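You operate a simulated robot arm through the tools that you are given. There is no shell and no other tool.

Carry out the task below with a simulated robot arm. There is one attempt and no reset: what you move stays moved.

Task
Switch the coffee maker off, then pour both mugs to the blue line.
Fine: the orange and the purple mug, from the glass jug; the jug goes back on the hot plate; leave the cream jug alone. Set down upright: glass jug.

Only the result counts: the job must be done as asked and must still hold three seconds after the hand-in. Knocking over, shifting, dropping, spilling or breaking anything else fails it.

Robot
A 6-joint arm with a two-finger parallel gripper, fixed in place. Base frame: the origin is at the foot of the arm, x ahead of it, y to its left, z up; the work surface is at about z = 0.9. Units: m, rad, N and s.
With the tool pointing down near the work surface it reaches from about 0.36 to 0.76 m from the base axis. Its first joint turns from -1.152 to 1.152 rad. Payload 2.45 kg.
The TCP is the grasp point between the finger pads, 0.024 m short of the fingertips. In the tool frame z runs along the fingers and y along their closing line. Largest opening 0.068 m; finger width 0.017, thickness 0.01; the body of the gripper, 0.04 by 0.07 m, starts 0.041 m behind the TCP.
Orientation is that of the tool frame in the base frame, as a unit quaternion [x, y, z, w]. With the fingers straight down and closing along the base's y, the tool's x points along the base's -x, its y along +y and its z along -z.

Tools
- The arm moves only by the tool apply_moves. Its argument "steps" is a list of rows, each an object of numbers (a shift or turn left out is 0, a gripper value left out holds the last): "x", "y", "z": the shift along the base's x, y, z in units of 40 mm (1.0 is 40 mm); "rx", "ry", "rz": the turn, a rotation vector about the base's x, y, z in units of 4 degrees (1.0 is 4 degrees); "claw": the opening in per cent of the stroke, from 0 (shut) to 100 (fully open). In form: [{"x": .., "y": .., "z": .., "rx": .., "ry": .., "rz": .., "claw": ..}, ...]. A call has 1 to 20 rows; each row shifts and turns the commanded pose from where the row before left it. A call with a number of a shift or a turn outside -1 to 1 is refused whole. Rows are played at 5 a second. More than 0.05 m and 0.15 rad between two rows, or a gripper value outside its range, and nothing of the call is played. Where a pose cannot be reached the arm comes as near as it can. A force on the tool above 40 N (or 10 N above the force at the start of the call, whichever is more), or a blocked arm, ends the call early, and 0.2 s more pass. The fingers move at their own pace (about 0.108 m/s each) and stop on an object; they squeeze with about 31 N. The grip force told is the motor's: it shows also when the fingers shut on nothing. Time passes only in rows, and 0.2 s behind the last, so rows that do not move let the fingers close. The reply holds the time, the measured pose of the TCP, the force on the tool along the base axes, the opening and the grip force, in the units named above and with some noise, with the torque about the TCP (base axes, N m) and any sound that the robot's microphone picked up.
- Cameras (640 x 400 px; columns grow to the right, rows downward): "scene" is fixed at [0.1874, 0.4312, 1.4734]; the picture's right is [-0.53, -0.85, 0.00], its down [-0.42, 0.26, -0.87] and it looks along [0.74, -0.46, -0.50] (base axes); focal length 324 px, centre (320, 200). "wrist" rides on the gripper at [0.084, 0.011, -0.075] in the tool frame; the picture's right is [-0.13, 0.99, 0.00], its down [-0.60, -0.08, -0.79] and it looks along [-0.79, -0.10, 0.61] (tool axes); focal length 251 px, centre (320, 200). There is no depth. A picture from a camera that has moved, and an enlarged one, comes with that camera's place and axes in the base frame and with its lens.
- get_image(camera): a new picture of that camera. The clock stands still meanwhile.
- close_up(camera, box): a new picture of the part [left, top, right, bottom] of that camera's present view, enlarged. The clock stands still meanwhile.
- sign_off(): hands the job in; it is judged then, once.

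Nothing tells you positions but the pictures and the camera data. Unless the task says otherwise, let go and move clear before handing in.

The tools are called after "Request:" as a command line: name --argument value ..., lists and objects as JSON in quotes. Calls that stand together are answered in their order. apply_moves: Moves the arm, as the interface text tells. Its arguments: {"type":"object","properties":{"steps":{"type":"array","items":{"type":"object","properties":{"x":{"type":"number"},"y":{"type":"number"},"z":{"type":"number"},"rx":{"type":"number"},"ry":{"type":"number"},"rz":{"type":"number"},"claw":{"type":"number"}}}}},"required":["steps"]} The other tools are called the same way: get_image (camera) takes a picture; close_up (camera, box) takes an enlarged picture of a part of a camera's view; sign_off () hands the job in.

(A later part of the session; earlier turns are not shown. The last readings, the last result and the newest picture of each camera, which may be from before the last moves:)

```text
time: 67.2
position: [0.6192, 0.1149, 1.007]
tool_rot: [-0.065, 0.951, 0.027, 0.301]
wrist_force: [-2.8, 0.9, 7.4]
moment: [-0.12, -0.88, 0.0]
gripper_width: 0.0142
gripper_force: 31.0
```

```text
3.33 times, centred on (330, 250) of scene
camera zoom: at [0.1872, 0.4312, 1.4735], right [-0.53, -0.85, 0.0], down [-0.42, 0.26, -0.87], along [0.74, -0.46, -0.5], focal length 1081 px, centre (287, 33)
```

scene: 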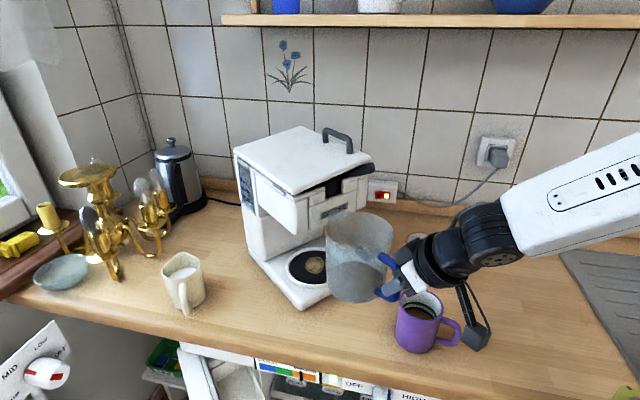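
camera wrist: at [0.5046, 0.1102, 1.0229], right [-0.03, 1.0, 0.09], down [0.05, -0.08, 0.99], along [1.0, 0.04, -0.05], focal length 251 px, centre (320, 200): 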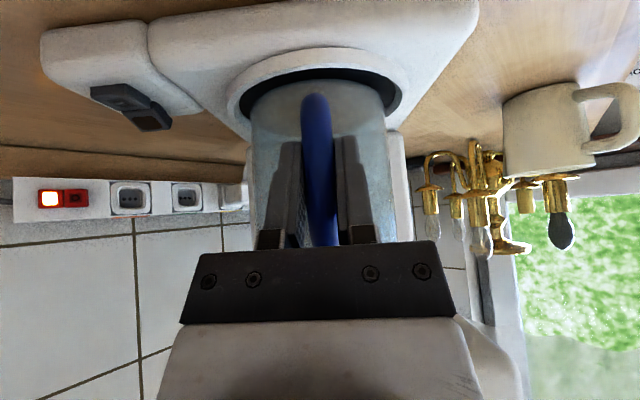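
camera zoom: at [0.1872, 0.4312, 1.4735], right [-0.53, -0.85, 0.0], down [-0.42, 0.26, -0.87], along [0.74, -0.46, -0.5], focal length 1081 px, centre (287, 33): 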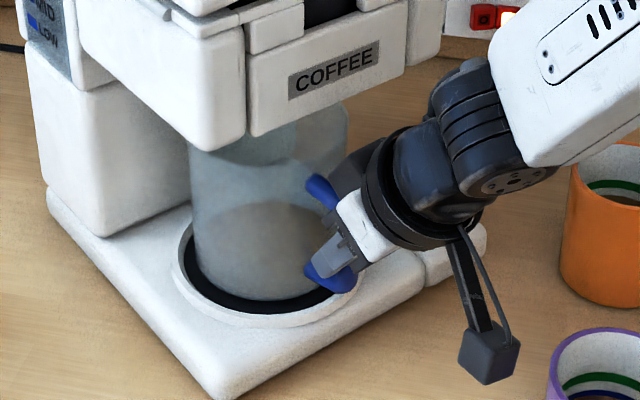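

The jug has touched down with the contact centred under it. I'll ease off the load, confirm it's seated inside the ring, then release.

Request:
apply_moves --steps '[{"z": 0.04}, {}]'

Request:
close_up --camera "wrist" --box '[200, 20, 440, 160]'

Request:
close_up --camera "scene" --box '[290, 230, 370, 300]'

```text
time: 67.8
position: [0.6174, 0.1148, 1.0082]
tool_rot: [-0.064, 0.952, 0.026, 0.297]
wrist_force: [1.0, -0.1, 1.6]
moment: [-0.07, -0.43, -0.05]
gripper_width: 0.0141
gripper_force: 30.6
```

```text
2.67 times, centred on (320, 90) of wrist
camera zoom: at [0.5043, 0.1103, 1.0218], right [-0.03, 1.0, 0.09], down [0.05, -0.08, 0.99], along [1.0, 0.04, -0.05], focal length 670 px, centre (320, 493)
```

zoom: 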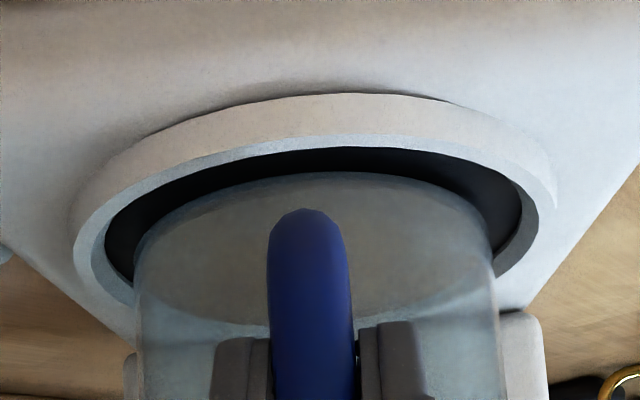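

```text
5.71 times, centred on (330, 265) of scene
camera zoom: at [0.1874, 0.4312, 1.4734], right [-0.53, -0.85, 0.0], down [-0.42, 0.26, -0.87], along [0.74, -0.46, -0.5], focal length 1854 px, centre (263, -171)
```

zoom: 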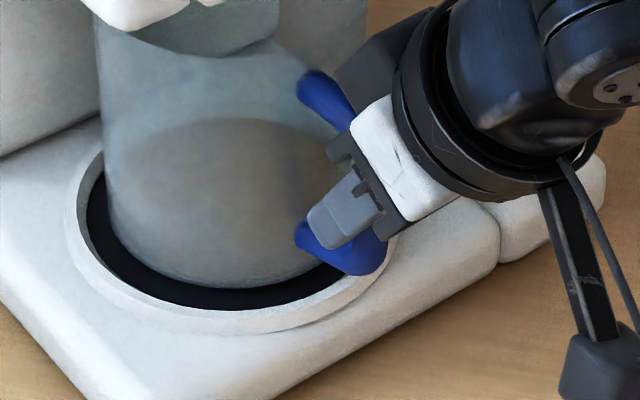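

Request:
apply_moves --steps '[{"claw": 30}, {"claw": 50}, {"claw": 80}, {"claw": 100}, {}]'

Request:
close_up --camera "wrist" --box '[200, 20, 440, 260]'

Request:
close_up --camera "scene" --box '[260, 190, 400, 310]'

```text
time: 69.0
position: [0.6181, 0.1153, 1.0076]
tool_rot: [-0.065, 0.952, 0.027, 0.299]
wrist_force: [0.7, 1.5, -0.6]
moment: [0.02, 0.02, -0.02]
gripper_width: 0.0682
gripper_force: 0.0
```

```text
1.67 times, centred on (320, 140) of wrist
camera zoom: at [0.5045, 0.1104, 1.022], right [-0.03, 1.0, 0.09], down [0.05, -0.08, 0.99], along [1.0, 0.04, -0.05], focal length 419 px, centre (320, 300)
```

zoom: 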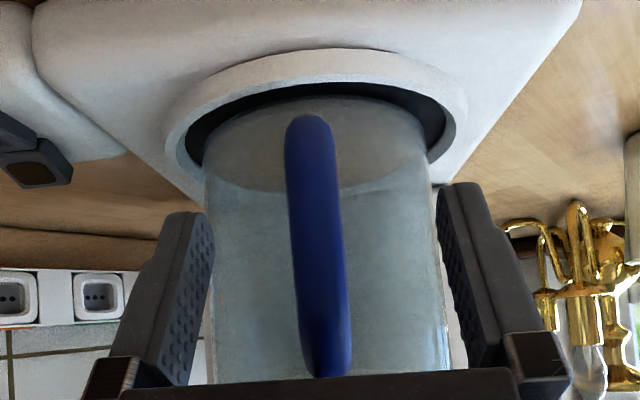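

```text
3.33 times, centred on (330, 250) of scene
camera zoom: at [0.1874, 0.4312, 1.4734], right [-0.53, -0.85, 0.0], down [-0.42, 0.26, -0.87], along [0.74, -0.46, -0.5], focal length 1081 px, centre (287, 33)
```

zoom: 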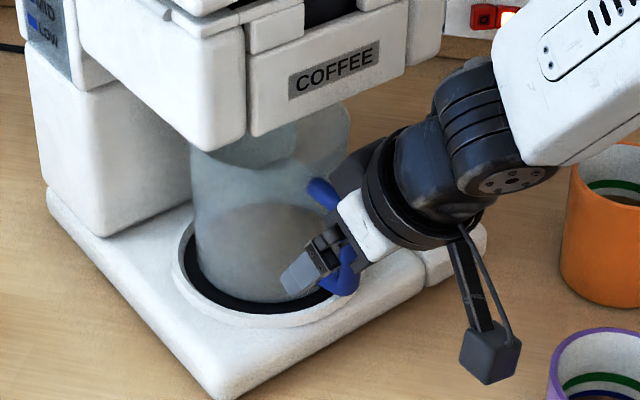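

The jug stands upright on the hot plate. I'm backing the gripper off along its axis and moving up for a look at the displaced filter basket.

Request:
apply_moves --steps '[{"x": -0.283, "y": -0.045, "z": 0.41}, {"x": -0.283, "y": -0.045, "z": 0.41}, {"x": -0.283, "y": -0.045, "z": 0.41}, {"x": -0.283, "y": -0.045, "z": 0.41}, {"x": -0.4, "y": -0.045, "z": 0.41}, {"x": -0.7, "z": 0.4}, {"x": -0.8, "z": 0.5, "ry": 0.3}, {"x": -0.8, "z": 0.6, "y": -0.2, "ry": 0.3}, {"x": -0.4, "z": 0.6, "y": -0.3, "ry": 0.3}, {"z": 0.6, "y": -0.4, "ry": 0.3}, {"z": 0.5, "y": -0.4, "ry": 0.3}, {"y": -0.2}, {}]'

Request:
get_image --camera "wrist"

Request:
close_up --camera "scene" --box '[220, 110, 400, 240]'

Request:
get_image --camera "scene"

```text
time: 71.8
position: [0.4527, 0.0439, 1.2165]
tool_rot: [-0.063, 0.966, 0.031, 0.247]
wrist_force: [-0.9, -0.9, -0.7]
moment: [-0.03, -0.01, -0.03]
gripper_width: 0.068
gripper_force: 0.0
out of reach, approached as far as the arm can: row 11
```

```text
taken
camera wrist: at [0.3422, 0.04, 1.2428], right [-0.02, 1.0, 0.09], down [0.16, -0.08, 0.98], along [0.99, 0.04, -0.16], focal length 251 px, centre (320, 200)
```

wrist: 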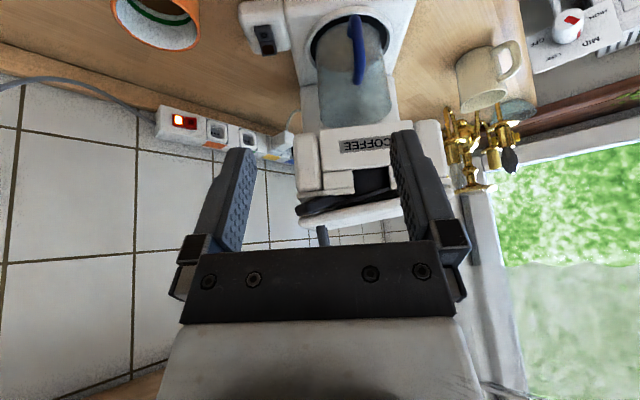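

```text
3.08 times, centred on (310, 175) of scene
camera zoom: at [0.1874, 0.4312, 1.4734], right [-0.53, -0.85, 0.0], down [-0.42, 0.26, -0.87], along [0.74, -0.46, -0.5], focal length 998 px, centre (351, 277)
```

zoom: 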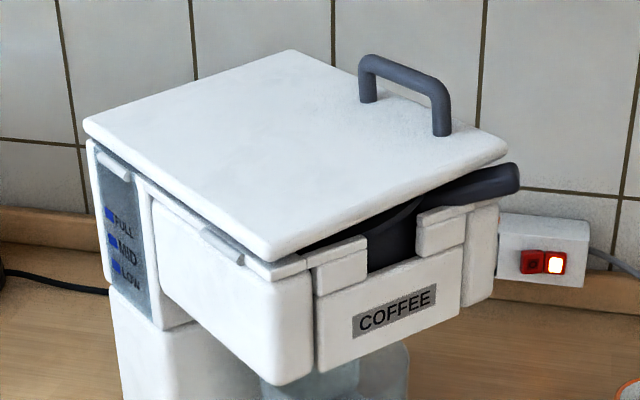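

```text
taken
```

scene: 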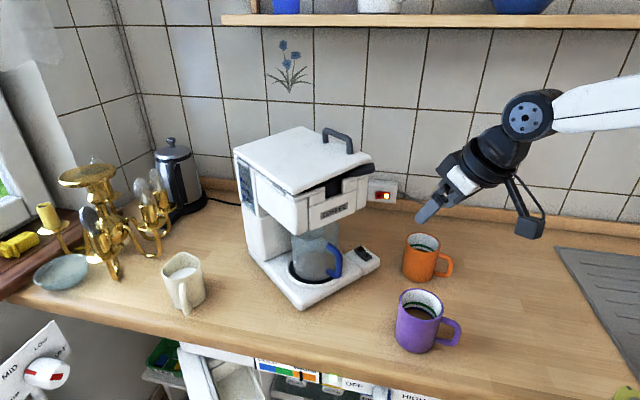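

Request:
close_up --camera "wrist" --box '[270, 110, 450, 260]'

Request:
close_up --camera "scene" --box '[300, 140, 380, 210]'

```text
2.67 times, centred on (360, 185) of wrist
camera zoom: at [0.3422, 0.04, 1.2428], right [-0.02, 1.0, 0.09], down [0.16, -0.08, 0.98], along [0.99, 0.04, -0.16], focal length 670 px, centre (213, 240)
```

zoom: 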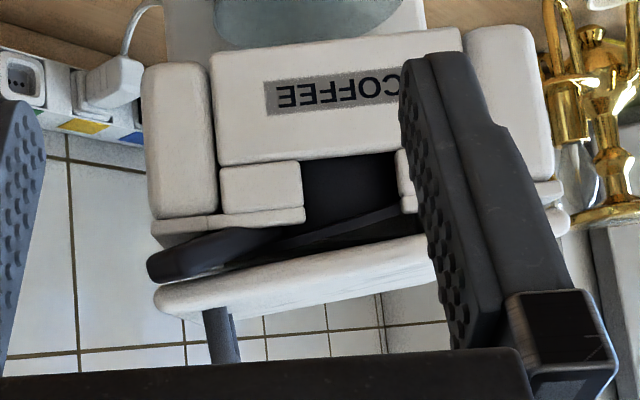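

```text
5.71 times, centred on (340, 175) of scene
camera zoom: at [0.1874, 0.4312, 1.4734], right [-0.53, -0.85, 0.0], down [-0.42, 0.26, -0.87], along [0.74, -0.46, -0.5], focal length 1854 px, centre (206, 343)
```

zoom: 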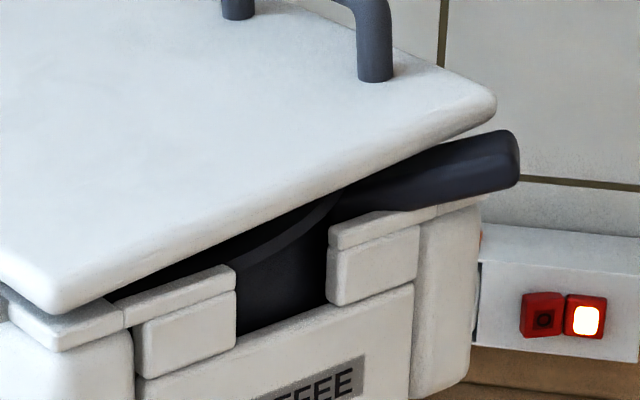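

The jug is back and both mugs are right. The filter basket has turned about 50°, so its handle now lies on the front wall's right block (tip near (0.636, 0.023, 1.20)) instead of in the notch at y ≈ 0.116. I'll set up a closed-finger push from the right-front to swing it back.

Request:
apply_moves --steps '[{"claw": 0, "rz": 0.94, "x": 0.187, "y": -0.24, "z": 0.065}, {"rz": 0.94, "x": 0.187, "y": -0.24, "z": 0.065}, {"rz": 0.94, "x": 0.187, "y": -0.24, "z": 0.065}, {"rz": 0.94, "x": 0.187, "y": -0.24, "z": 0.065}, {"rz": 0.94, "x": 0.187, "y": -0.24, "z": 0.065}, {"rz": 0.94, "x": 0.187, "y": -0.24, "z": 0.065}, {"rz": 0.94, "x": 0.187, "y": -0.24, "z": 0.065}, {"rz": 0.94, "x": 0.187, "y": -0.24, "z": 0.065}, {"rz": 0.94, "x": 0.187, "y": -0.24, "z": 0.065}, {"rz": 0.94, "x": 0.187, "y": -0.24, "z": 0.065}, {"rz": 0.94, "x": 0.187, "y": -0.24, "z": 0.065}, {"rz": 0.94, "x": 0.187, "y": -0.24, "z": 0.065}, {"rz": 0.94, "x": 0.187, "y": -0.24, "z": 0.065}, {"rx": 0.7, "ry": -0.405}, {"rx": 0.7, "ry": -0.405}, {"rx": 0.7, "ry": -0.405}, {"rx": 0.7, "ry": -0.405}, {"rx": 0.7, "ry": -0.405}, {}]'

Request:
get_image --camera "scene"

Request:
get_image --camera "wrist"

```text
time: 75.8
position: [0.5491, -0.0794, 1.2507]
tool_rot: [-0.436, 0.814, 0.201, 0.327]
wrist_force: [-0.7, 0.5, 0.1]
moment: [0.01, -0.02, -0.01]
gripper_width: 0.0
gripper_force: 23.3
```

```text
taken
```

scene: 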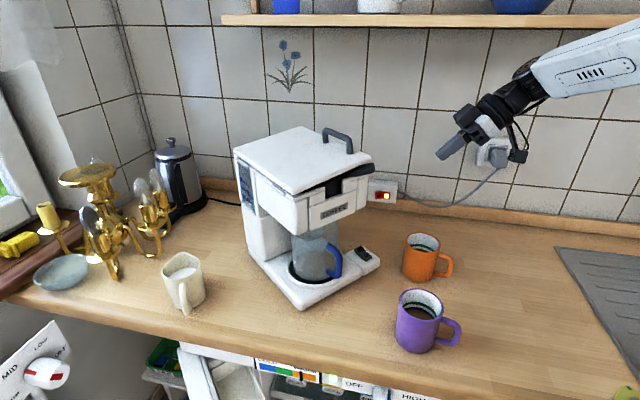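

```text
taken
camera wrist: at [0.4787, -0.1677, 1.2444], right [-0.78, 0.61, 0.13], down [0.03, -0.18, 0.98], along [0.62, 0.77, 0.12], focal length 251 px, centre (320, 200)
```

wrist: 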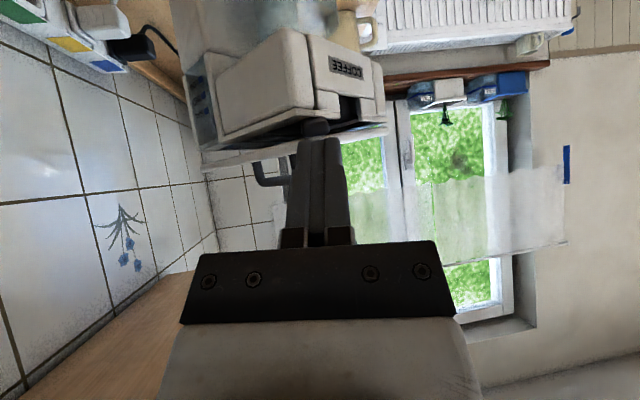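

Request:
close_up --camera "wrist" --box '[220, 60, 400, 180]'

Request:
close_up --camera "scene" --box '[340, 140, 400, 190]'

```text
3.33 times, centred on (310, 120) of wrist
camera zoom: at [0.4787, -0.1677, 1.2444], right [-0.78, 0.61, 0.13], down [0.03, -0.18, 0.98], along [0.62, 0.77, 0.12], focal length 838 px, centre (353, 467)
```

zoom: 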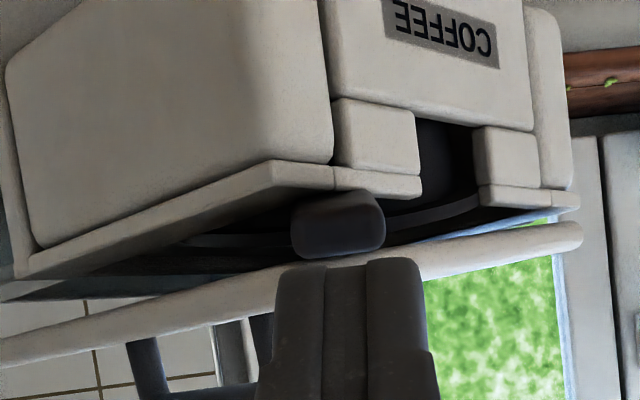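

```text
8.00 times, centred on (370, 165) of scene
camera zoom: at [0.1874, 0.4312, 1.4734], right [-0.53, -0.85, 0.0], down [-0.42, 0.26, -0.87], along [0.74, -0.46, -0.5], focal length 2595 px, centre (-80, 480)
```

zoom: 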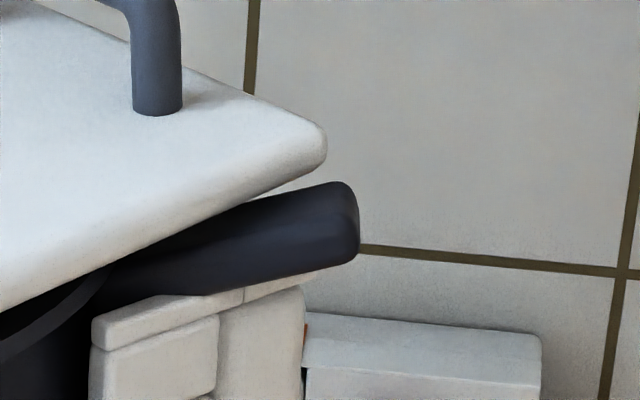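

The handle tip is about 29 mm wide and sits near (0.631, 0.030, 1.205). I'll bring the closed fingertips to its right side.

Request:
apply_moves --steps '[{"x": 0.6, "y": 0.2}, {"x": 0.8, "y": 0.3}, {"x": 0.8, "y": 0.3}, {"x": 0.7, "y": 0.4}, {"z": -0.4}, {"z": -0.4}, {"z": -0.17, "y": 0.2}, {}]'

Request:
get_image --camera "wrist"

Request:
close_up --camera "scene" --box '[320, 130, 440, 220]'

```text
time: 77.6
position: [0.665, -0.0228, 1.2112]
tool_rot: [-0.436, 0.814, 0.201, 0.328]
wrist_force: [-0.9, -0.8, 0.5]
moment: [-0.01, 0.01, -0.01]
gripper_width: 0.0
gripper_force: 24.5
```

```text
taken
camera wrist: at [0.5954, -0.1122, 1.2056], right [-0.78, 0.61, 0.13], down [0.03, -0.18, 0.98], along [0.62, 0.77, 0.12], focal length 251 px, centre (320, 200)
```

wrist: 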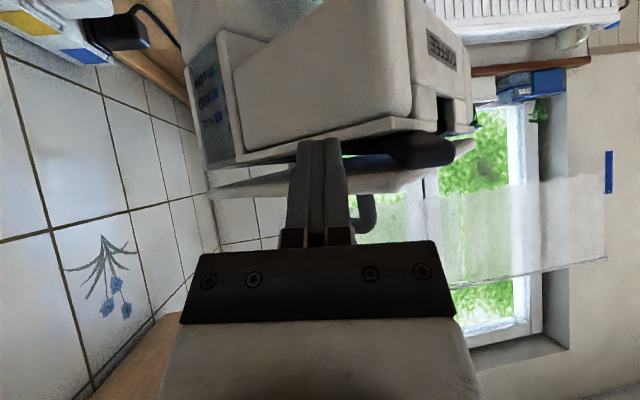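

```text
4.44 times, centred on (380, 175) of scene
camera zoom: at [0.1874, 0.4312, 1.4734], right [-0.53, -0.85, 0.0], down [-0.42, 0.26, -0.87], along [0.74, -0.46, -0.5], focal length 1442 px, centre (53, 311)
```

zoom: 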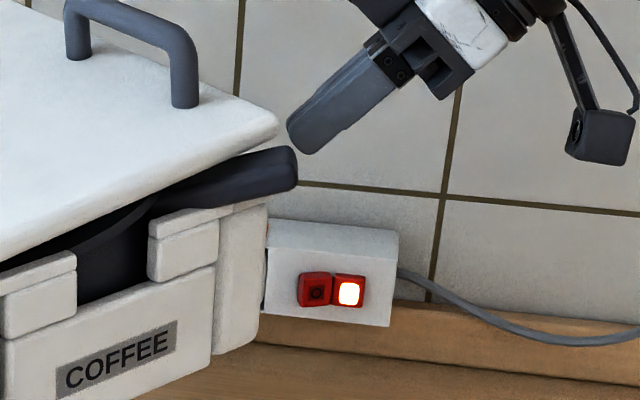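

Request:
apply_moves --steps '[{"x": -0.05, "y": 0.25}, {"x": -0.1, "y": 0.25}, {"x": -0.1, "y": 0.15}, {}]'

Request:
close_up --camera "wrist" --box '[220, 60, 480, 240]'

Request:
close_up --camera "scene" --box '[320, 130, 440, 220]'

```text
time: 78.6
position: [0.6554, 0.0016, 1.2121]
tool_rot: [-0.435, 0.814, 0.2, 0.327]
wrist_force: [0.0, 0.4, -0.2]
moment: [0.0, -0.03, 0.04]
gripper_width: 0.0004
gripper_force: 23.4
```

```text
2.22 times, centred on (350, 150) of wrist
camera zoom: at [0.5845, -0.0861, 1.206], right [-0.78, 0.61, 0.13], down [0.03, -0.18, 0.98], along [0.62, 0.77, 0.12], focal length 559 px, centre (253, 311)
```

zoom: 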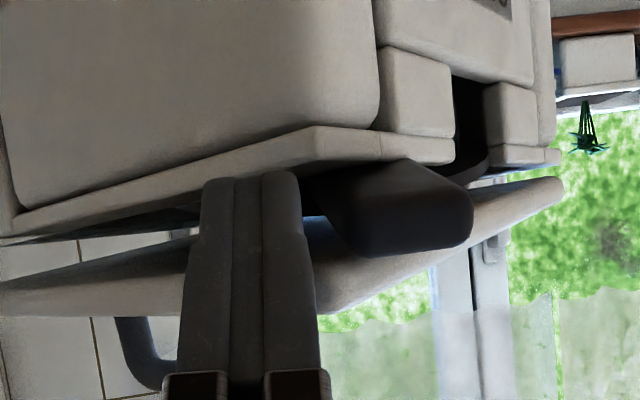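

```text
4.44 times, centred on (380, 175) of scene
camera zoom: at [0.1874, 0.4312, 1.4734], right [-0.53, -0.85, 0.0], down [-0.42, 0.26, -0.87], along [0.74, -0.46, -0.5], focal length 1442 px, centre (53, 311)
```

zoom: 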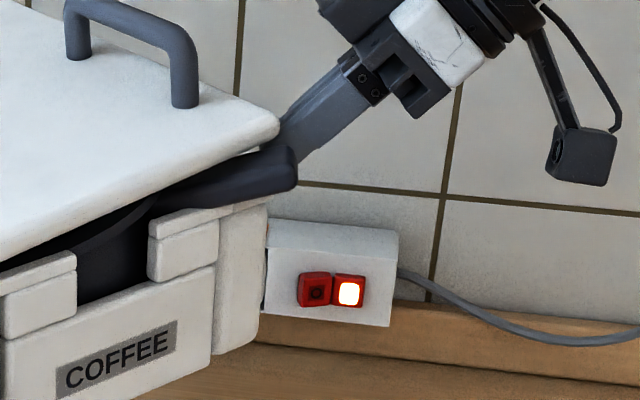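

The fingertips are right beside the handle. I'll start pushing along the arc.

Request:
apply_moves --steps '[{"x": -0.12, "y": 0.13}, {"x": -0.2, "y": 0.11}, {"x": -0.2, "y": 0.12}, {}]'

Request:
close_up --camera "wrist" --box '[220, 60, 480, 240]'

Request:
close_up --camera "scene" --box '[300, 120, 420, 220]'

```text
time: 79.6
position: [0.6347, 0.0173, 1.2121]
tool_rot: [-0.435, 0.814, 0.201, 0.328]
wrist_force: [5.5, -8.0, 2.5]
moment: [-0.03, -0.07, -0.19]
gripper_width: 0.0002
gripper_force: 22.8
```

```text
2.22 times, centred on (350, 150) of wrist
camera zoom: at [0.5637, -0.0708, 1.2066], right [-0.78, 0.61, 0.13], down [0.03, -0.18, 0.98], along [0.62, 0.77, 0.12], focal length 559 px, centre (253, 311)
```

zoom: 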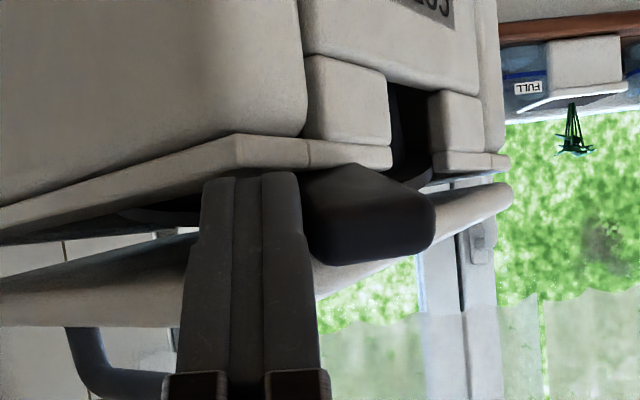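

```text
4.00 times, centred on (360, 170) of scene
camera zoom: at [0.1875, 0.4309, 1.4735], right [-0.53, -0.85, 0.0], down [-0.42, 0.26, -0.87], along [0.74, -0.46, -0.5], focal length 1298 px, centre (160, 320)
```

zoom: 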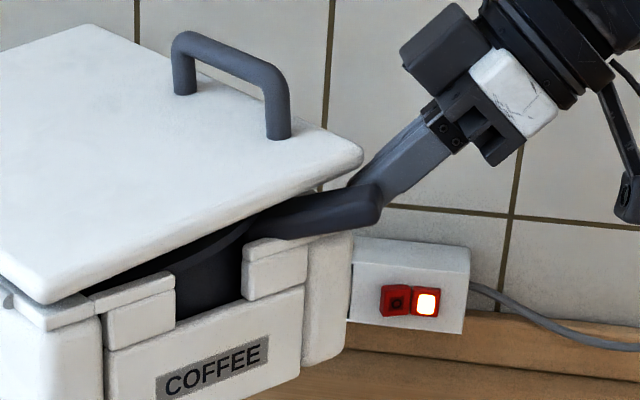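

The handle is moving with about 10 N. Continuing along the arc.

Request:
apply_moves --steps '[{"x": -0.18, "y": 0.15}, {"x": -0.17, "y": 0.16}, {"x": -0.15, "y": 0.17}, {}]'

Request:
close_up --camera "wrist" --box '[220, 60, 480, 240]'

Request:
close_up --camera "scene" --box '[300, 120, 420, 220]'

```text
time: 80.6
position: [0.6142, 0.0369, 1.2111]
tool_rot: [-0.436, 0.815, 0.2, 0.327]
wrist_force: [2.1, -3.3, 1.8]
moment: [0.04, -0.07, -0.08]
gripper_width: 0.0001
gripper_force: 23.5
```

```text
2.22 times, centred on (350, 150) of wrist
camera zoom: at [0.5434, -0.052, 1.2059], right [-0.78, 0.61, 0.13], down [0.03, -0.18, 0.98], along [0.62, 0.77, 0.12], focal length 559 px, centre (253, 311)
```

zoom: 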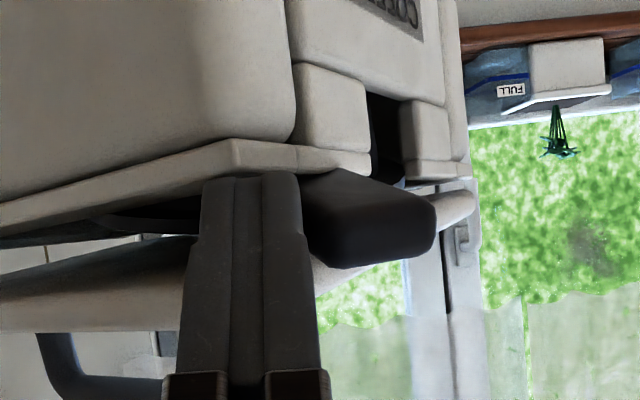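

```text
4.00 times, centred on (360, 170) of scene
camera zoom: at [0.1874, 0.431, 1.4735], right [-0.53, -0.85, 0.0], down [-0.42, 0.26, -0.87], along [0.74, -0.46, -0.5], focal length 1298 px, centre (160, 320)
```

zoom: 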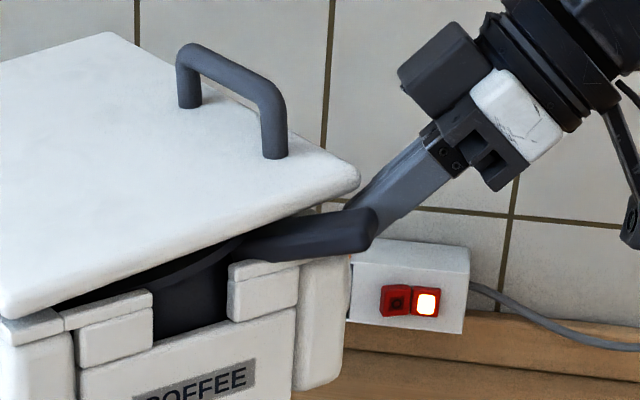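

The COFFEE label has moved in the picture, so this last push shifted the whole machine slightly. I'm stopping to assess.

Request:
get_image --camera "scene"

Request:
close_up --camera "scene" --box '[220, 120, 400, 320]'

Request:
close_up --camera "scene" --box '[270, 170, 390, 300]'

```text
taken
```

scene: 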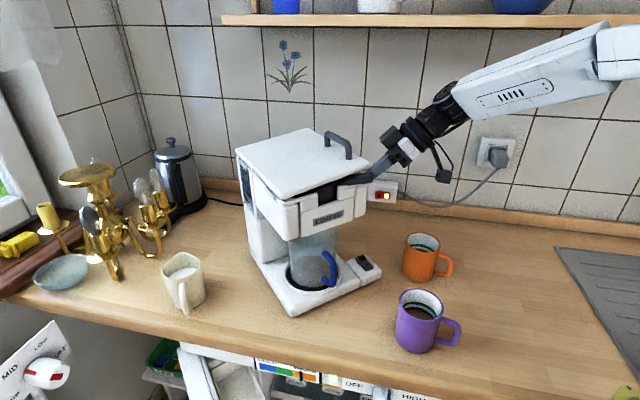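

```text
2.00 times, centred on (310, 220) of scene
camera zoom: at [0.1874, 0.431, 1.4735], right [-0.53, -0.85, 0.0], down [-0.42, 0.26, -0.87], along [0.74, -0.46, -0.5], focal length 649 px, centre (340, 160)
```

zoom: 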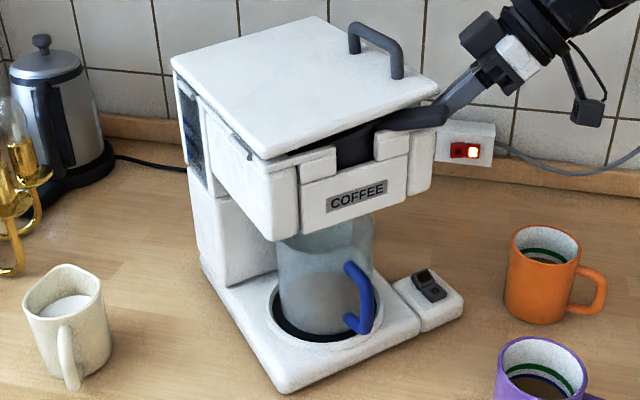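

```text
3.08 times, centred on (330, 235) of scene
camera zoom: at [0.1874, 0.431, 1.4735], right [-0.53, -0.85, 0.0], down [-0.42, 0.26, -0.87], along [0.74, -0.46, -0.5], focal length 998 px, centre (289, 92)
```

zoom: 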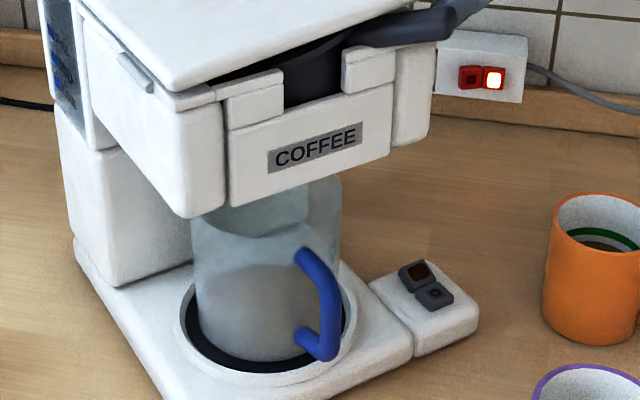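

The push turned the whole machine about 6° clockwise instead of turning the basket; the jug is still upright on its plate. I'll back off, study how the basket is jammed, and then square the machine up again.

Request:
apply_moves --steps '[{"x": 0.1, "y": -0.2}, {"x": -0.2, "y": -0.6}, {"x": -0.5, "y": -0.7, "z": 0.3}, {"x": -0.6, "y": -0.5, "z": 0.5}, {"x": -0.6, "z": 0.5}, {}]'

Request:
get_image --camera "wrist"

Request:
close_up --camera "scene" --box '[300, 140, 380, 220]'

Request:
close_up --camera "scene" --box '[220, 120, 400, 320]'

```text
time: 82.0
position: [0.5411, -0.0409, 1.2627]
tool_rot: [-0.436, 0.814, 0.201, 0.327]
wrist_force: [0.1, 0.7, 0.3]
moment: [-0.02, 0.0, -0.01]
gripper_width: 0.0
gripper_force: 23.9
```

```text
taken
camera wrist: at [0.4709, -0.1293, 1.2575], right [-0.78, 0.61, 0.13], down [0.03, -0.18, 0.98], along [0.62, 0.77, 0.12], focal length 251 px, centre (320, 200)
```

wrist: 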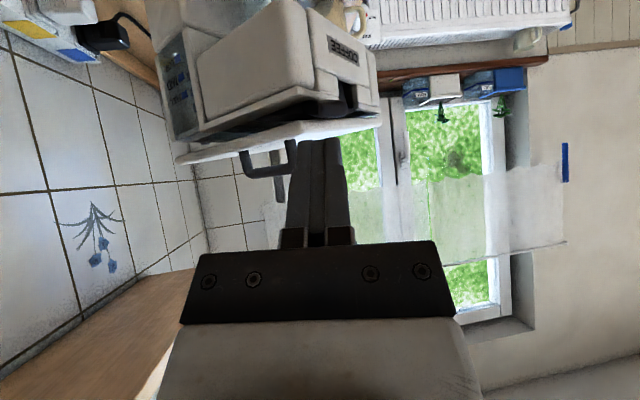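

```text
5.00 times, centred on (340, 180) of scene
camera zoom: at [0.1874, 0.4312, 1.4734], right [-0.53, -0.85, 0.0], down [-0.42, 0.26, -0.87], along [0.74, -0.46, -0.5], focal length 1622 px, centre (220, 300)
```

zoom: 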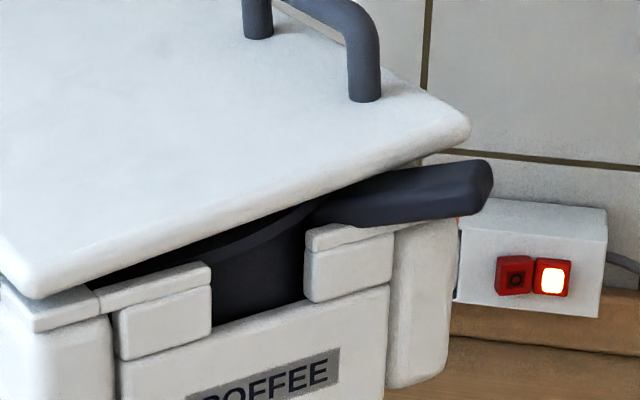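

```text
2.00 times, centred on (310, 220) of scene
camera zoom: at [0.1874, 0.4312, 1.4734], right [-0.53, -0.85, 0.0], down [-0.42, 0.26, -0.87], along [0.74, -0.46, -0.5], focal length 649 px, centre (340, 160)
```

zoom: 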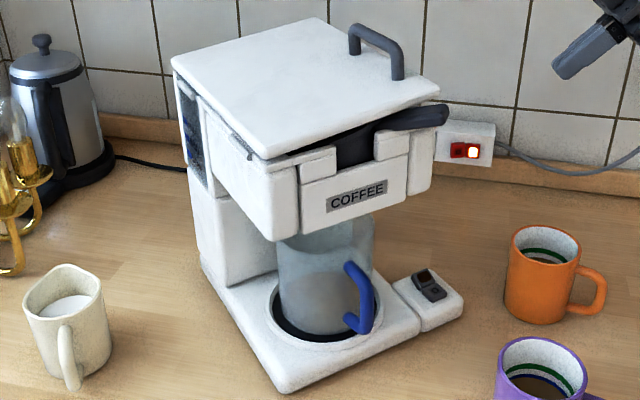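

The handle itself never turned; it's wedged under the lid. Earlier it only swung freely while raised, so I'll grip its tip, lift it, swing it back over the notch and lower it. Moving to a pre-grasp in line with the handle.

Request:
apply_moves --steps '[{"claw": 100, "rz": -0.75, "x": 0.18, "y": 0.34, "z": -0.05}, {"rz": -0.75, "x": 0.18, "y": 0.34, "z": -0.05}, {"rz": -0.75, "x": 0.18, "y": 0.34, "z": -0.05}, {"rz": -0.75, "x": 0.18, "y": 0.3, "z": -0.05}, {"rz": -0.75, "x": 0.1, "y": 0.3, "z": -0.05}, {}]'

Request:
get_image --camera "wrist"

Request:
close_up --camera "wrist" --box '[230, 60, 410, 200]'

Request:
close_up --camera "scene" --box '[310, 120, 420, 210]'

```text
time: 83.4
position: [0.5752, 0.022, 1.2526]
tool_rot: [-0.326, 0.864, 0.156, 0.351]
wrist_force: [0.2, 0.5, 0.2]
moment: [-0.01, 0.01, 0.01]
gripper_width: 0.0678
gripper_force: 0.0
```

```text
taken
camera wrist: at [0.4848, -0.0463, 1.248], right [-0.6, 0.79, 0.13], down [-0.02, -0.18, 0.98], along [0.8, 0.58, 0.12], focal length 251 px, centre (320, 200)
```

wrist: 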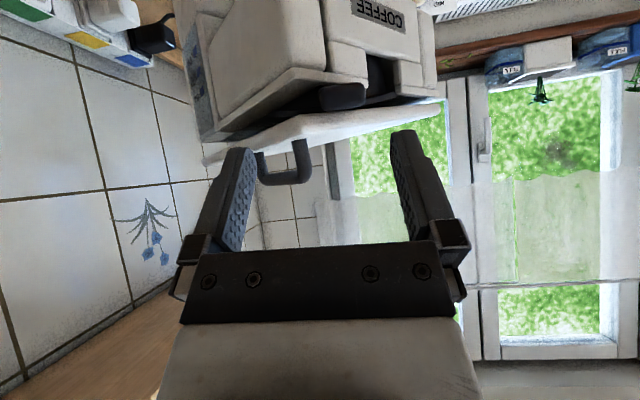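

```text
2.86 times, centred on (320, 130) of wrist
camera zoom: at [0.4848, -0.0463, 1.248], right [-0.6, 0.79, 0.13], down [-0.02, -0.18, 0.98], along [0.8, 0.58, 0.12], focal length 718 px, centre (320, 400)
```

zoom: 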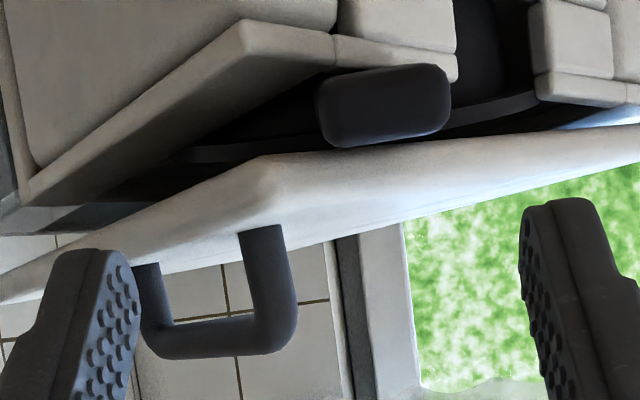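

```text
4.44 times, centred on (365, 165) of scene
camera zoom: at [0.1874, 0.4312, 1.4734], right [-0.53, -0.85, 0.0], down [-0.42, 0.26, -0.87], along [0.74, -0.46, -0.5], focal length 1442 px, centre (120, 356)
```

zoom: 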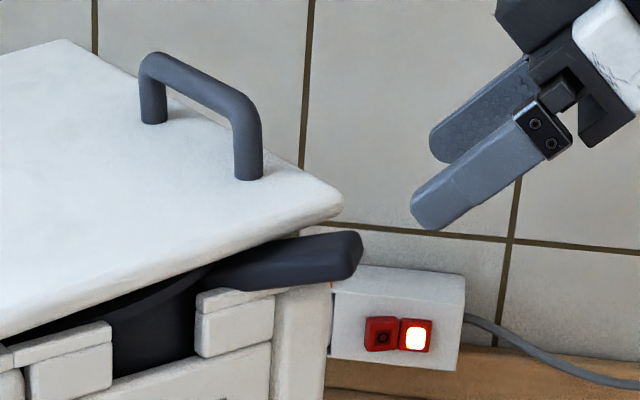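

Request:
apply_moves --steps '[{"x": -0.21, "y": 0.24}, {"x": 0.23, "y": 0.227, "z": -0.32}, {"x": 0.23, "y": 0.227, "z": -0.32}, {"x": 0.15, "y": 0.15, "z": -0.2}, {}]'

Request:
close_up --camera "wrist" --box '[200, 60, 440, 240]'

Request:
close_up --camera "scene" --box '[310, 130, 400, 210]'

```text
time: 84.6
position: [0.5914, 0.0557, 1.2199]
tool_rot: [-0.326, 0.864, 0.156, 0.351]
wrist_force: [-0.3, 0.6, 0.2]
moment: [0.01, 0.02, 0.01]
gripper_width: 0.068
gripper_force: 0.1
```

```text
2.22 times, centred on (320, 150) of wrist
camera zoom: at [0.5, -0.0117, 1.2138], right [-0.6, 0.79, 0.13], down [-0.02, -0.18, 0.98], along [0.8, 0.58, 0.12], focal length 559 px, centre (320, 311)
```

zoom: 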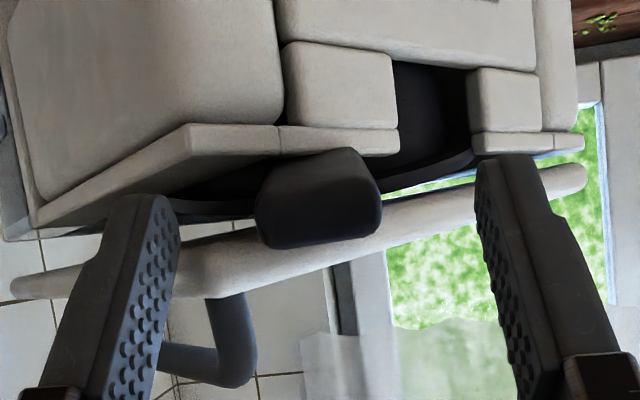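

```text
5.00 times, centred on (355, 170) of scene
camera zoom: at [0.1874, 0.4312, 1.4734], right [-0.53, -0.85, 0.0], down [-0.42, 0.26, -0.87], along [0.74, -0.46, -0.5], focal length 1622 px, centre (145, 350)
```

zoom: 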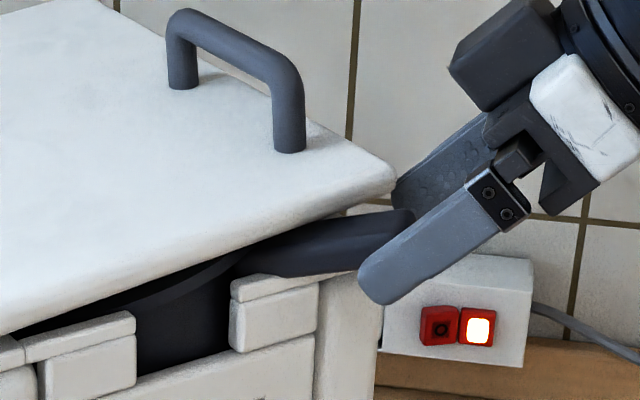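

The handle tip is centred between the fingers. I'll advance a little further and close.

Request:
apply_moves --steps '[{"x": 0.11, "y": 0.11, "z": -0.15}, {"claw": 60}, {"claw": 30}, {"claw": 0}, {}, {}]'

Request:
close_up --camera "wrist" --box '[200, 60, 440, 240]'

Request:
close_up --camera "scene" --box '[310, 130, 400, 210]'

```text
time: 86.0
position: [0.5961, 0.0599, 1.2132]
tool_rot: [-0.325, 0.864, 0.156, 0.351]
wrist_force: [7.1, -2.1, -2.5]
moment: [-0.33, -0.42, -0.67]
gripper_width: 0.0288
gripper_force: 31.1
```

```text
2.22 times, centred on (320, 150) of wrist
camera zoom: at [0.5046, -0.0077, 1.2077], right [-0.6, 0.79, 0.13], down [-0.02, -0.18, 0.98], along [0.8, 0.58, 0.12], focal length 559 px, centre (320, 311)
```

zoom: 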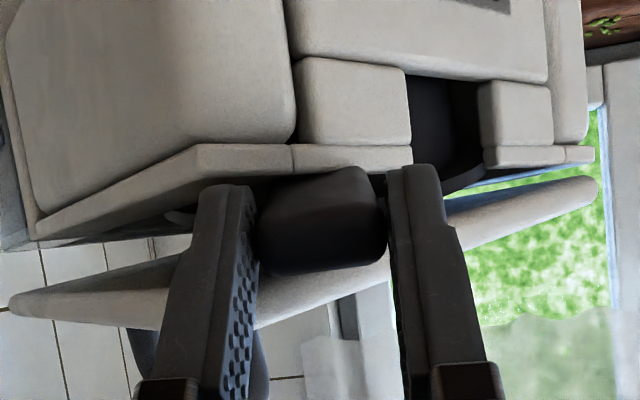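

```text
5.00 times, centred on (355, 170) of scene
camera zoom: at [0.1877, 0.4311, 1.4734], right [-0.53, -0.85, 0.0], down [-0.42, 0.26, -0.87], along [0.74, -0.46, -0.5], focal length 1622 px, centre (145, 350)
```

zoom: 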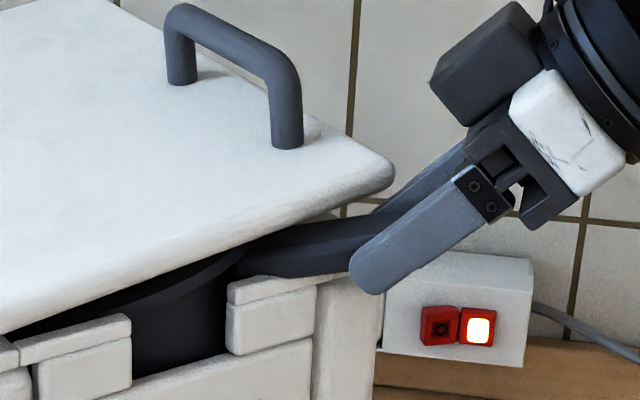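

The handle tip is gripped at 28.8 mm. Lifting it slowly.

Request:
apply_moves --steps '[{"z": 0.1}, {"z": 0.1}, {"z": 0.1}, {"z": 0.1}, {}]'

Request:
close_up --camera "wrist" --box '[200, 60, 440, 240]'

Request:
close_up --camera "scene" --box '[230, 110, 400, 310]'

```text
time: 87.2
position: [0.5965, 0.061, 1.2291]
tool_rot: [-0.325, 0.864, 0.156, 0.351]
wrist_force: [6.6, -0.1, -3.2]
moment: [-0.33, -0.45, -0.52]
gripper_width: 0.0285
gripper_force: 30.8
```

```text
2.22 times, centred on (320, 150) of wrist
camera zoom: at [0.505, -0.0075, 1.2232], right [-0.6, 0.79, 0.13], down [-0.02, -0.18, 0.98], along [0.8, 0.58, 0.12], focal length 559 px, centre (320, 311)
```

zoom: 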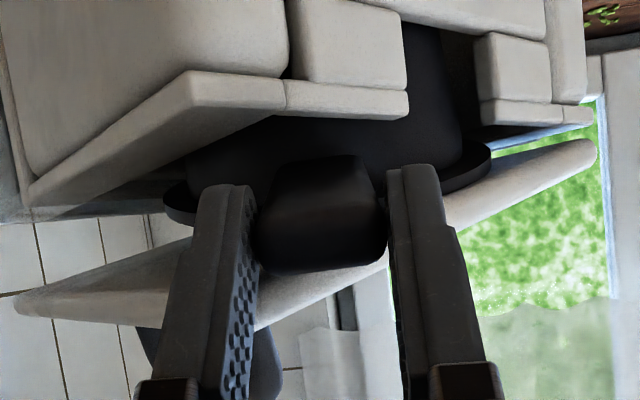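

```text
2.00 times, centred on (315, 210) of scene
camera zoom: at [0.1877, 0.4312, 1.4734], right [-0.53, -0.85, 0.0], down [-0.42, 0.26, -0.87], along [0.74, -0.46, -0.5], focal length 649 px, centre (330, 180)
```

zoom: 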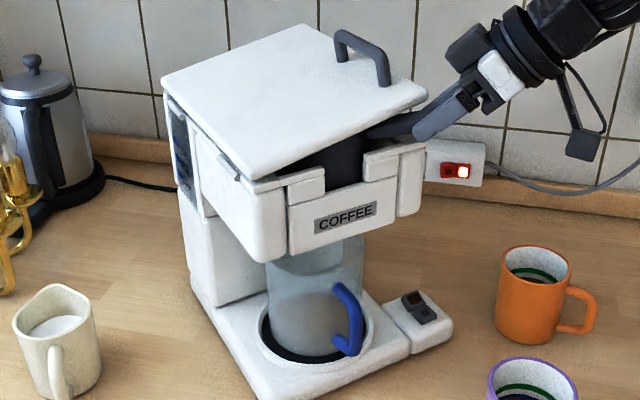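

The basket and lid lift easily. The tool is about 8° out of line with the handle and shows a yaw torque, so I'll relieve that first.

Request:
apply_moves --steps '[{"rz": -0.5}, {"rz": -0.5}, {"rz": -0.5}, {}]'

Request:
close_up --camera "wrist" --box '[200, 60, 440, 240]'

```text
time: 88.2
position: [0.5953, 0.0619, 1.2288]
tool_rot: [-0.28, 0.88, 0.138, 0.358]
wrist_force: [-4.6, 3.4, -1.3]
moment: [0.19, -0.18, 0.8]
gripper_width: 0.0281
gripper_force: 30.8
```

```text
2.22 times, centred on (320, 150) of wrist
camera zoom: at [0.4979, 0.0035, 1.2236], right [-0.51, 0.85, 0.13], down [-0.04, -0.18, 0.98], along [0.86, 0.5, 0.12], focal length 559 px, centre (320, 311)
```

zoom: 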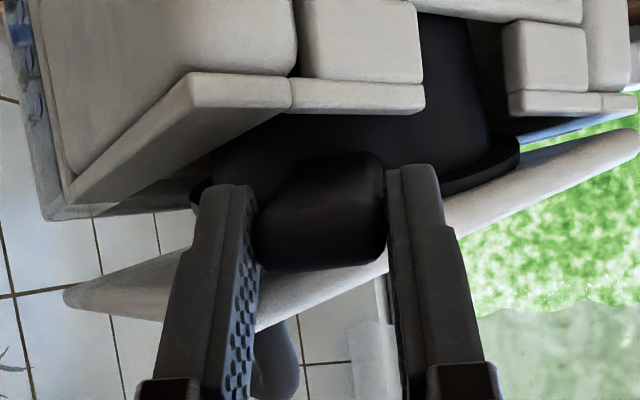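

Request:
apply_moves --steps '[{"x": -0.058, "y": 0.095, "rz": -0.5}, {"x": -0.058, "y": 0.095, "rz": -0.5}, {"x": -0.058, "y": 0.095, "rz": -0.5}, {"x": -0.056, "y": 0.095, "rz": -0.5}, {}]'

Request:
close_up --camera "wrist" --box '[200, 60, 440, 240]'

Request:
close_up --camera "scene" --box '[230, 110, 400, 310]'

```text
time: 89.4
position: [0.5864, 0.076, 1.2298]
tool_rot: [-0.217, 0.898, 0.112, 0.367]
wrist_force: [-2.9, -1.9, -2.3]
moment: [-0.18, -0.14, 0.62]
gripper_width: 0.0293
gripper_force: 31.0
```

```text
2.22 times, centred on (320, 150) of wrist
camera zoom: at [0.482, 0.032, 1.2241], right [-0.39, 0.91, 0.13], down [-0.06, -0.17, 0.98], along [0.92, 0.37, 0.12], focal length 559 px, centre (320, 311)
```

zoom: 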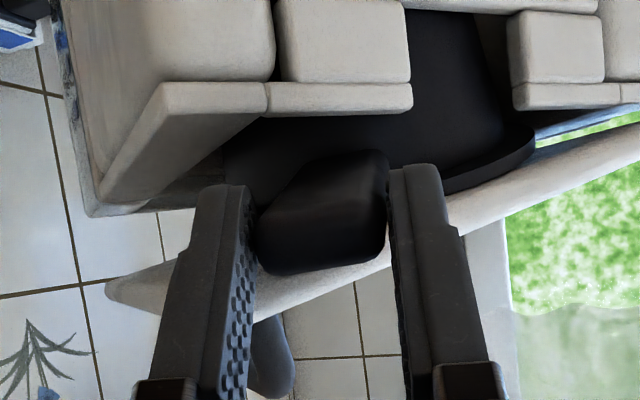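

```text
2.00 times, centred on (315, 210) of scene
camera zoom: at [0.1873, 0.4312, 1.4734], right [-0.53, -0.85, 0.0], down [-0.42, 0.26, -0.87], along [0.74, -0.46, -0.5], focal length 649 px, centre (330, 180)
```

zoom: 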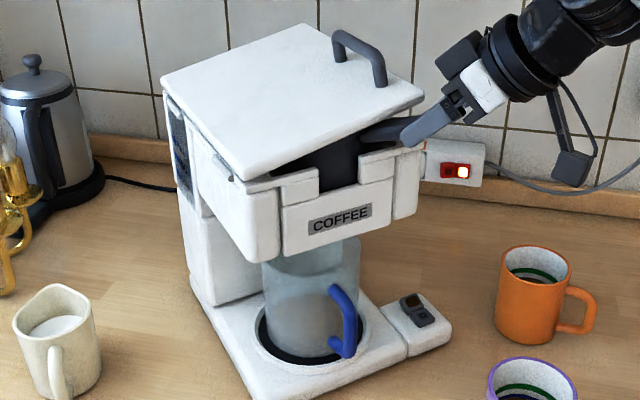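

The machine creeps along as I turn, so the basket still binds at this height. I'll lift it further before turning any more.

Request:
apply_moves --steps '[{"rz": 0.4}, {"z": 0.15}, {"z": 0.15}, {"z": 0.15}, {"z": 0.15}, {"z": 0.15}, {}]'

Request:
get_image --camera "wrist"

Request:
close_up --camera "scene" --box '[230, 80, 400, 310]'

Request:
close_up --camera "scene" --box '[290, 130, 390, 210]'

```text
time: 91.0
position: [0.5868, 0.0754, 1.2599]
tool_rot: [-0.229, 0.894, 0.117, 0.366]
wrist_force: [0.2, 1.0, -3.8]
moment: [-0.24, 0.28, 0.03]
gripper_width: 0.0275
gripper_force: 30.8
```

```text
taken
camera wrist: at [0.483, 0.029, 1.2542], right [-0.41, 0.9, 0.13], down [-0.06, -0.17, 0.98], along [0.91, 0.4, 0.12], focal length 251 px, centre (320, 200)
```

wrist: 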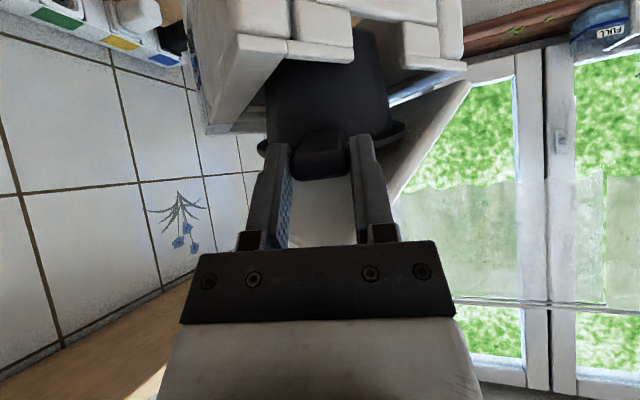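

```text
1.74 times, centred on (315, 195) of scene
camera zoom: at [0.1875, 0.4312, 1.4734], right [-0.53, -0.85, 0.0], down [-0.42, 0.26, -0.87], along [0.74, -0.46, -0.5], focal length 564 px, centre (329, 209)
```

zoom: 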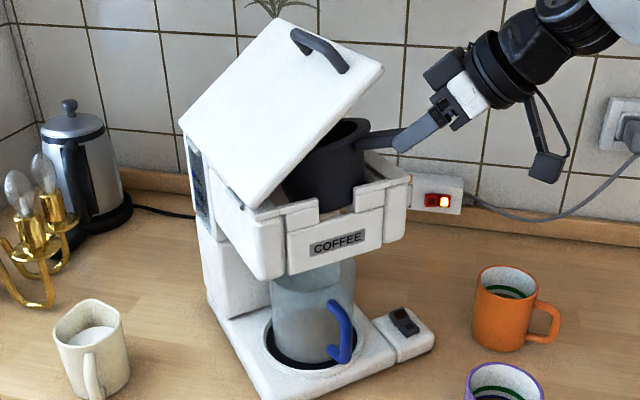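

```text
5.00 times, centred on (340, 170) of scene
camera zoom: at [0.1875, 0.4312, 1.4734], right [-0.53, -0.85, 0.0], down [-0.42, 0.26, -0.87], along [0.74, -0.46, -0.5], focal length 1622 px, centre (220, 350)
```

zoom: 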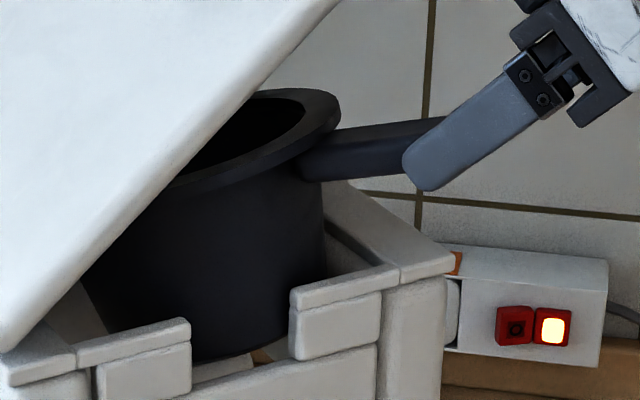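

The basket is a pot with a handle and now lifts freely, with the lid swung up. I'll raise it slightly more and turn it back about its own axis, checking halfway.

Request:
apply_moves --steps '[{"z": 0.12}, {"z": 0.12}, {"z": 0.1}, {"x": -0.044, "y": 0.106, "rz": -0.575}, {"x": -0.044, "y": 0.106, "rz": -0.575}, {"x": -0.044, "y": 0.106, "rz": -0.575}, {"x": -0.044, "y": 0.106, "rz": -0.575}, {"x": -0.025, "y": 0.113, "rz": -0.575}, {"x": -0.025, "y": 0.113, "rz": -0.575}, {"x": -0.025, "y": 0.113, "rz": -0.575}, {"x": -0.025, "y": 0.113, "rz": -0.575}, {}]'

Request:
get_image --camera "wrist"

Request:
close_up --camera "scene" --box '[230, 80, 400, 310]'

Request:
close_up --camera "scene" --box '[290, 130, 390, 210]'

```text
time: 93.6
position: [0.5767, 0.1109, 1.2723]
tool_rot: [-0.085, 0.919, 0.058, 0.38]
wrist_force: [-0.2, -0.1, -1.6]
moment: [-0.04, 0.09, 0.03]
gripper_width: 0.0275
gripper_force: 30.7
```

```text
taken
camera wrist: at [0.4627, 0.0984, 1.2676], right [-0.11, 0.99, 0.13], down [-0.11, -0.14, 0.98], along [0.99, 0.09, 0.12], focal length 251 px, centre (320, 200)
```

wrist: 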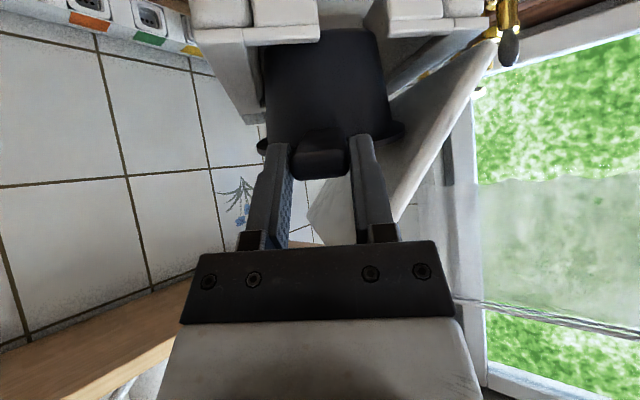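

```text
1.74 times, centred on (315, 195) of scene
camera zoom: at [0.1874, 0.4312, 1.4734], right [-0.53, -0.85, 0.0], down [-0.42, 0.26, -0.87], along [0.74, -0.46, -0.5], focal length 564 px, centre (329, 209)
```

zoom: 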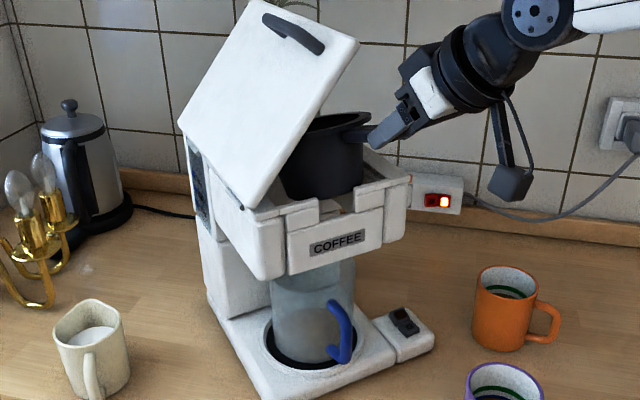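

```text
5.00 times, centred on (340, 170) of scene
camera zoom: at [0.1874, 0.4312, 1.4734], right [-0.53, -0.85, 0.0], down [-0.42, 0.26, -0.87], along [0.74, -0.46, -0.5], focal length 1622 px, centre (220, 350)
```

zoom: 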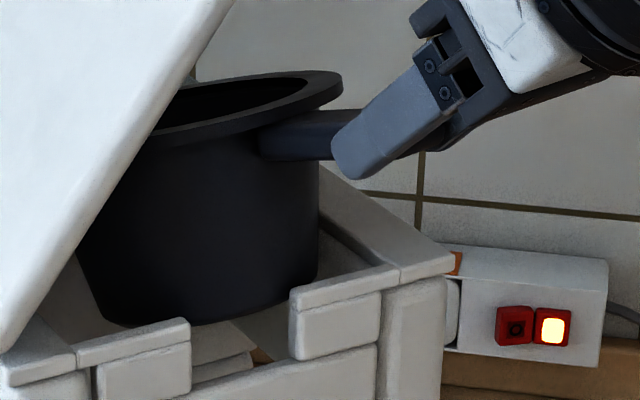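

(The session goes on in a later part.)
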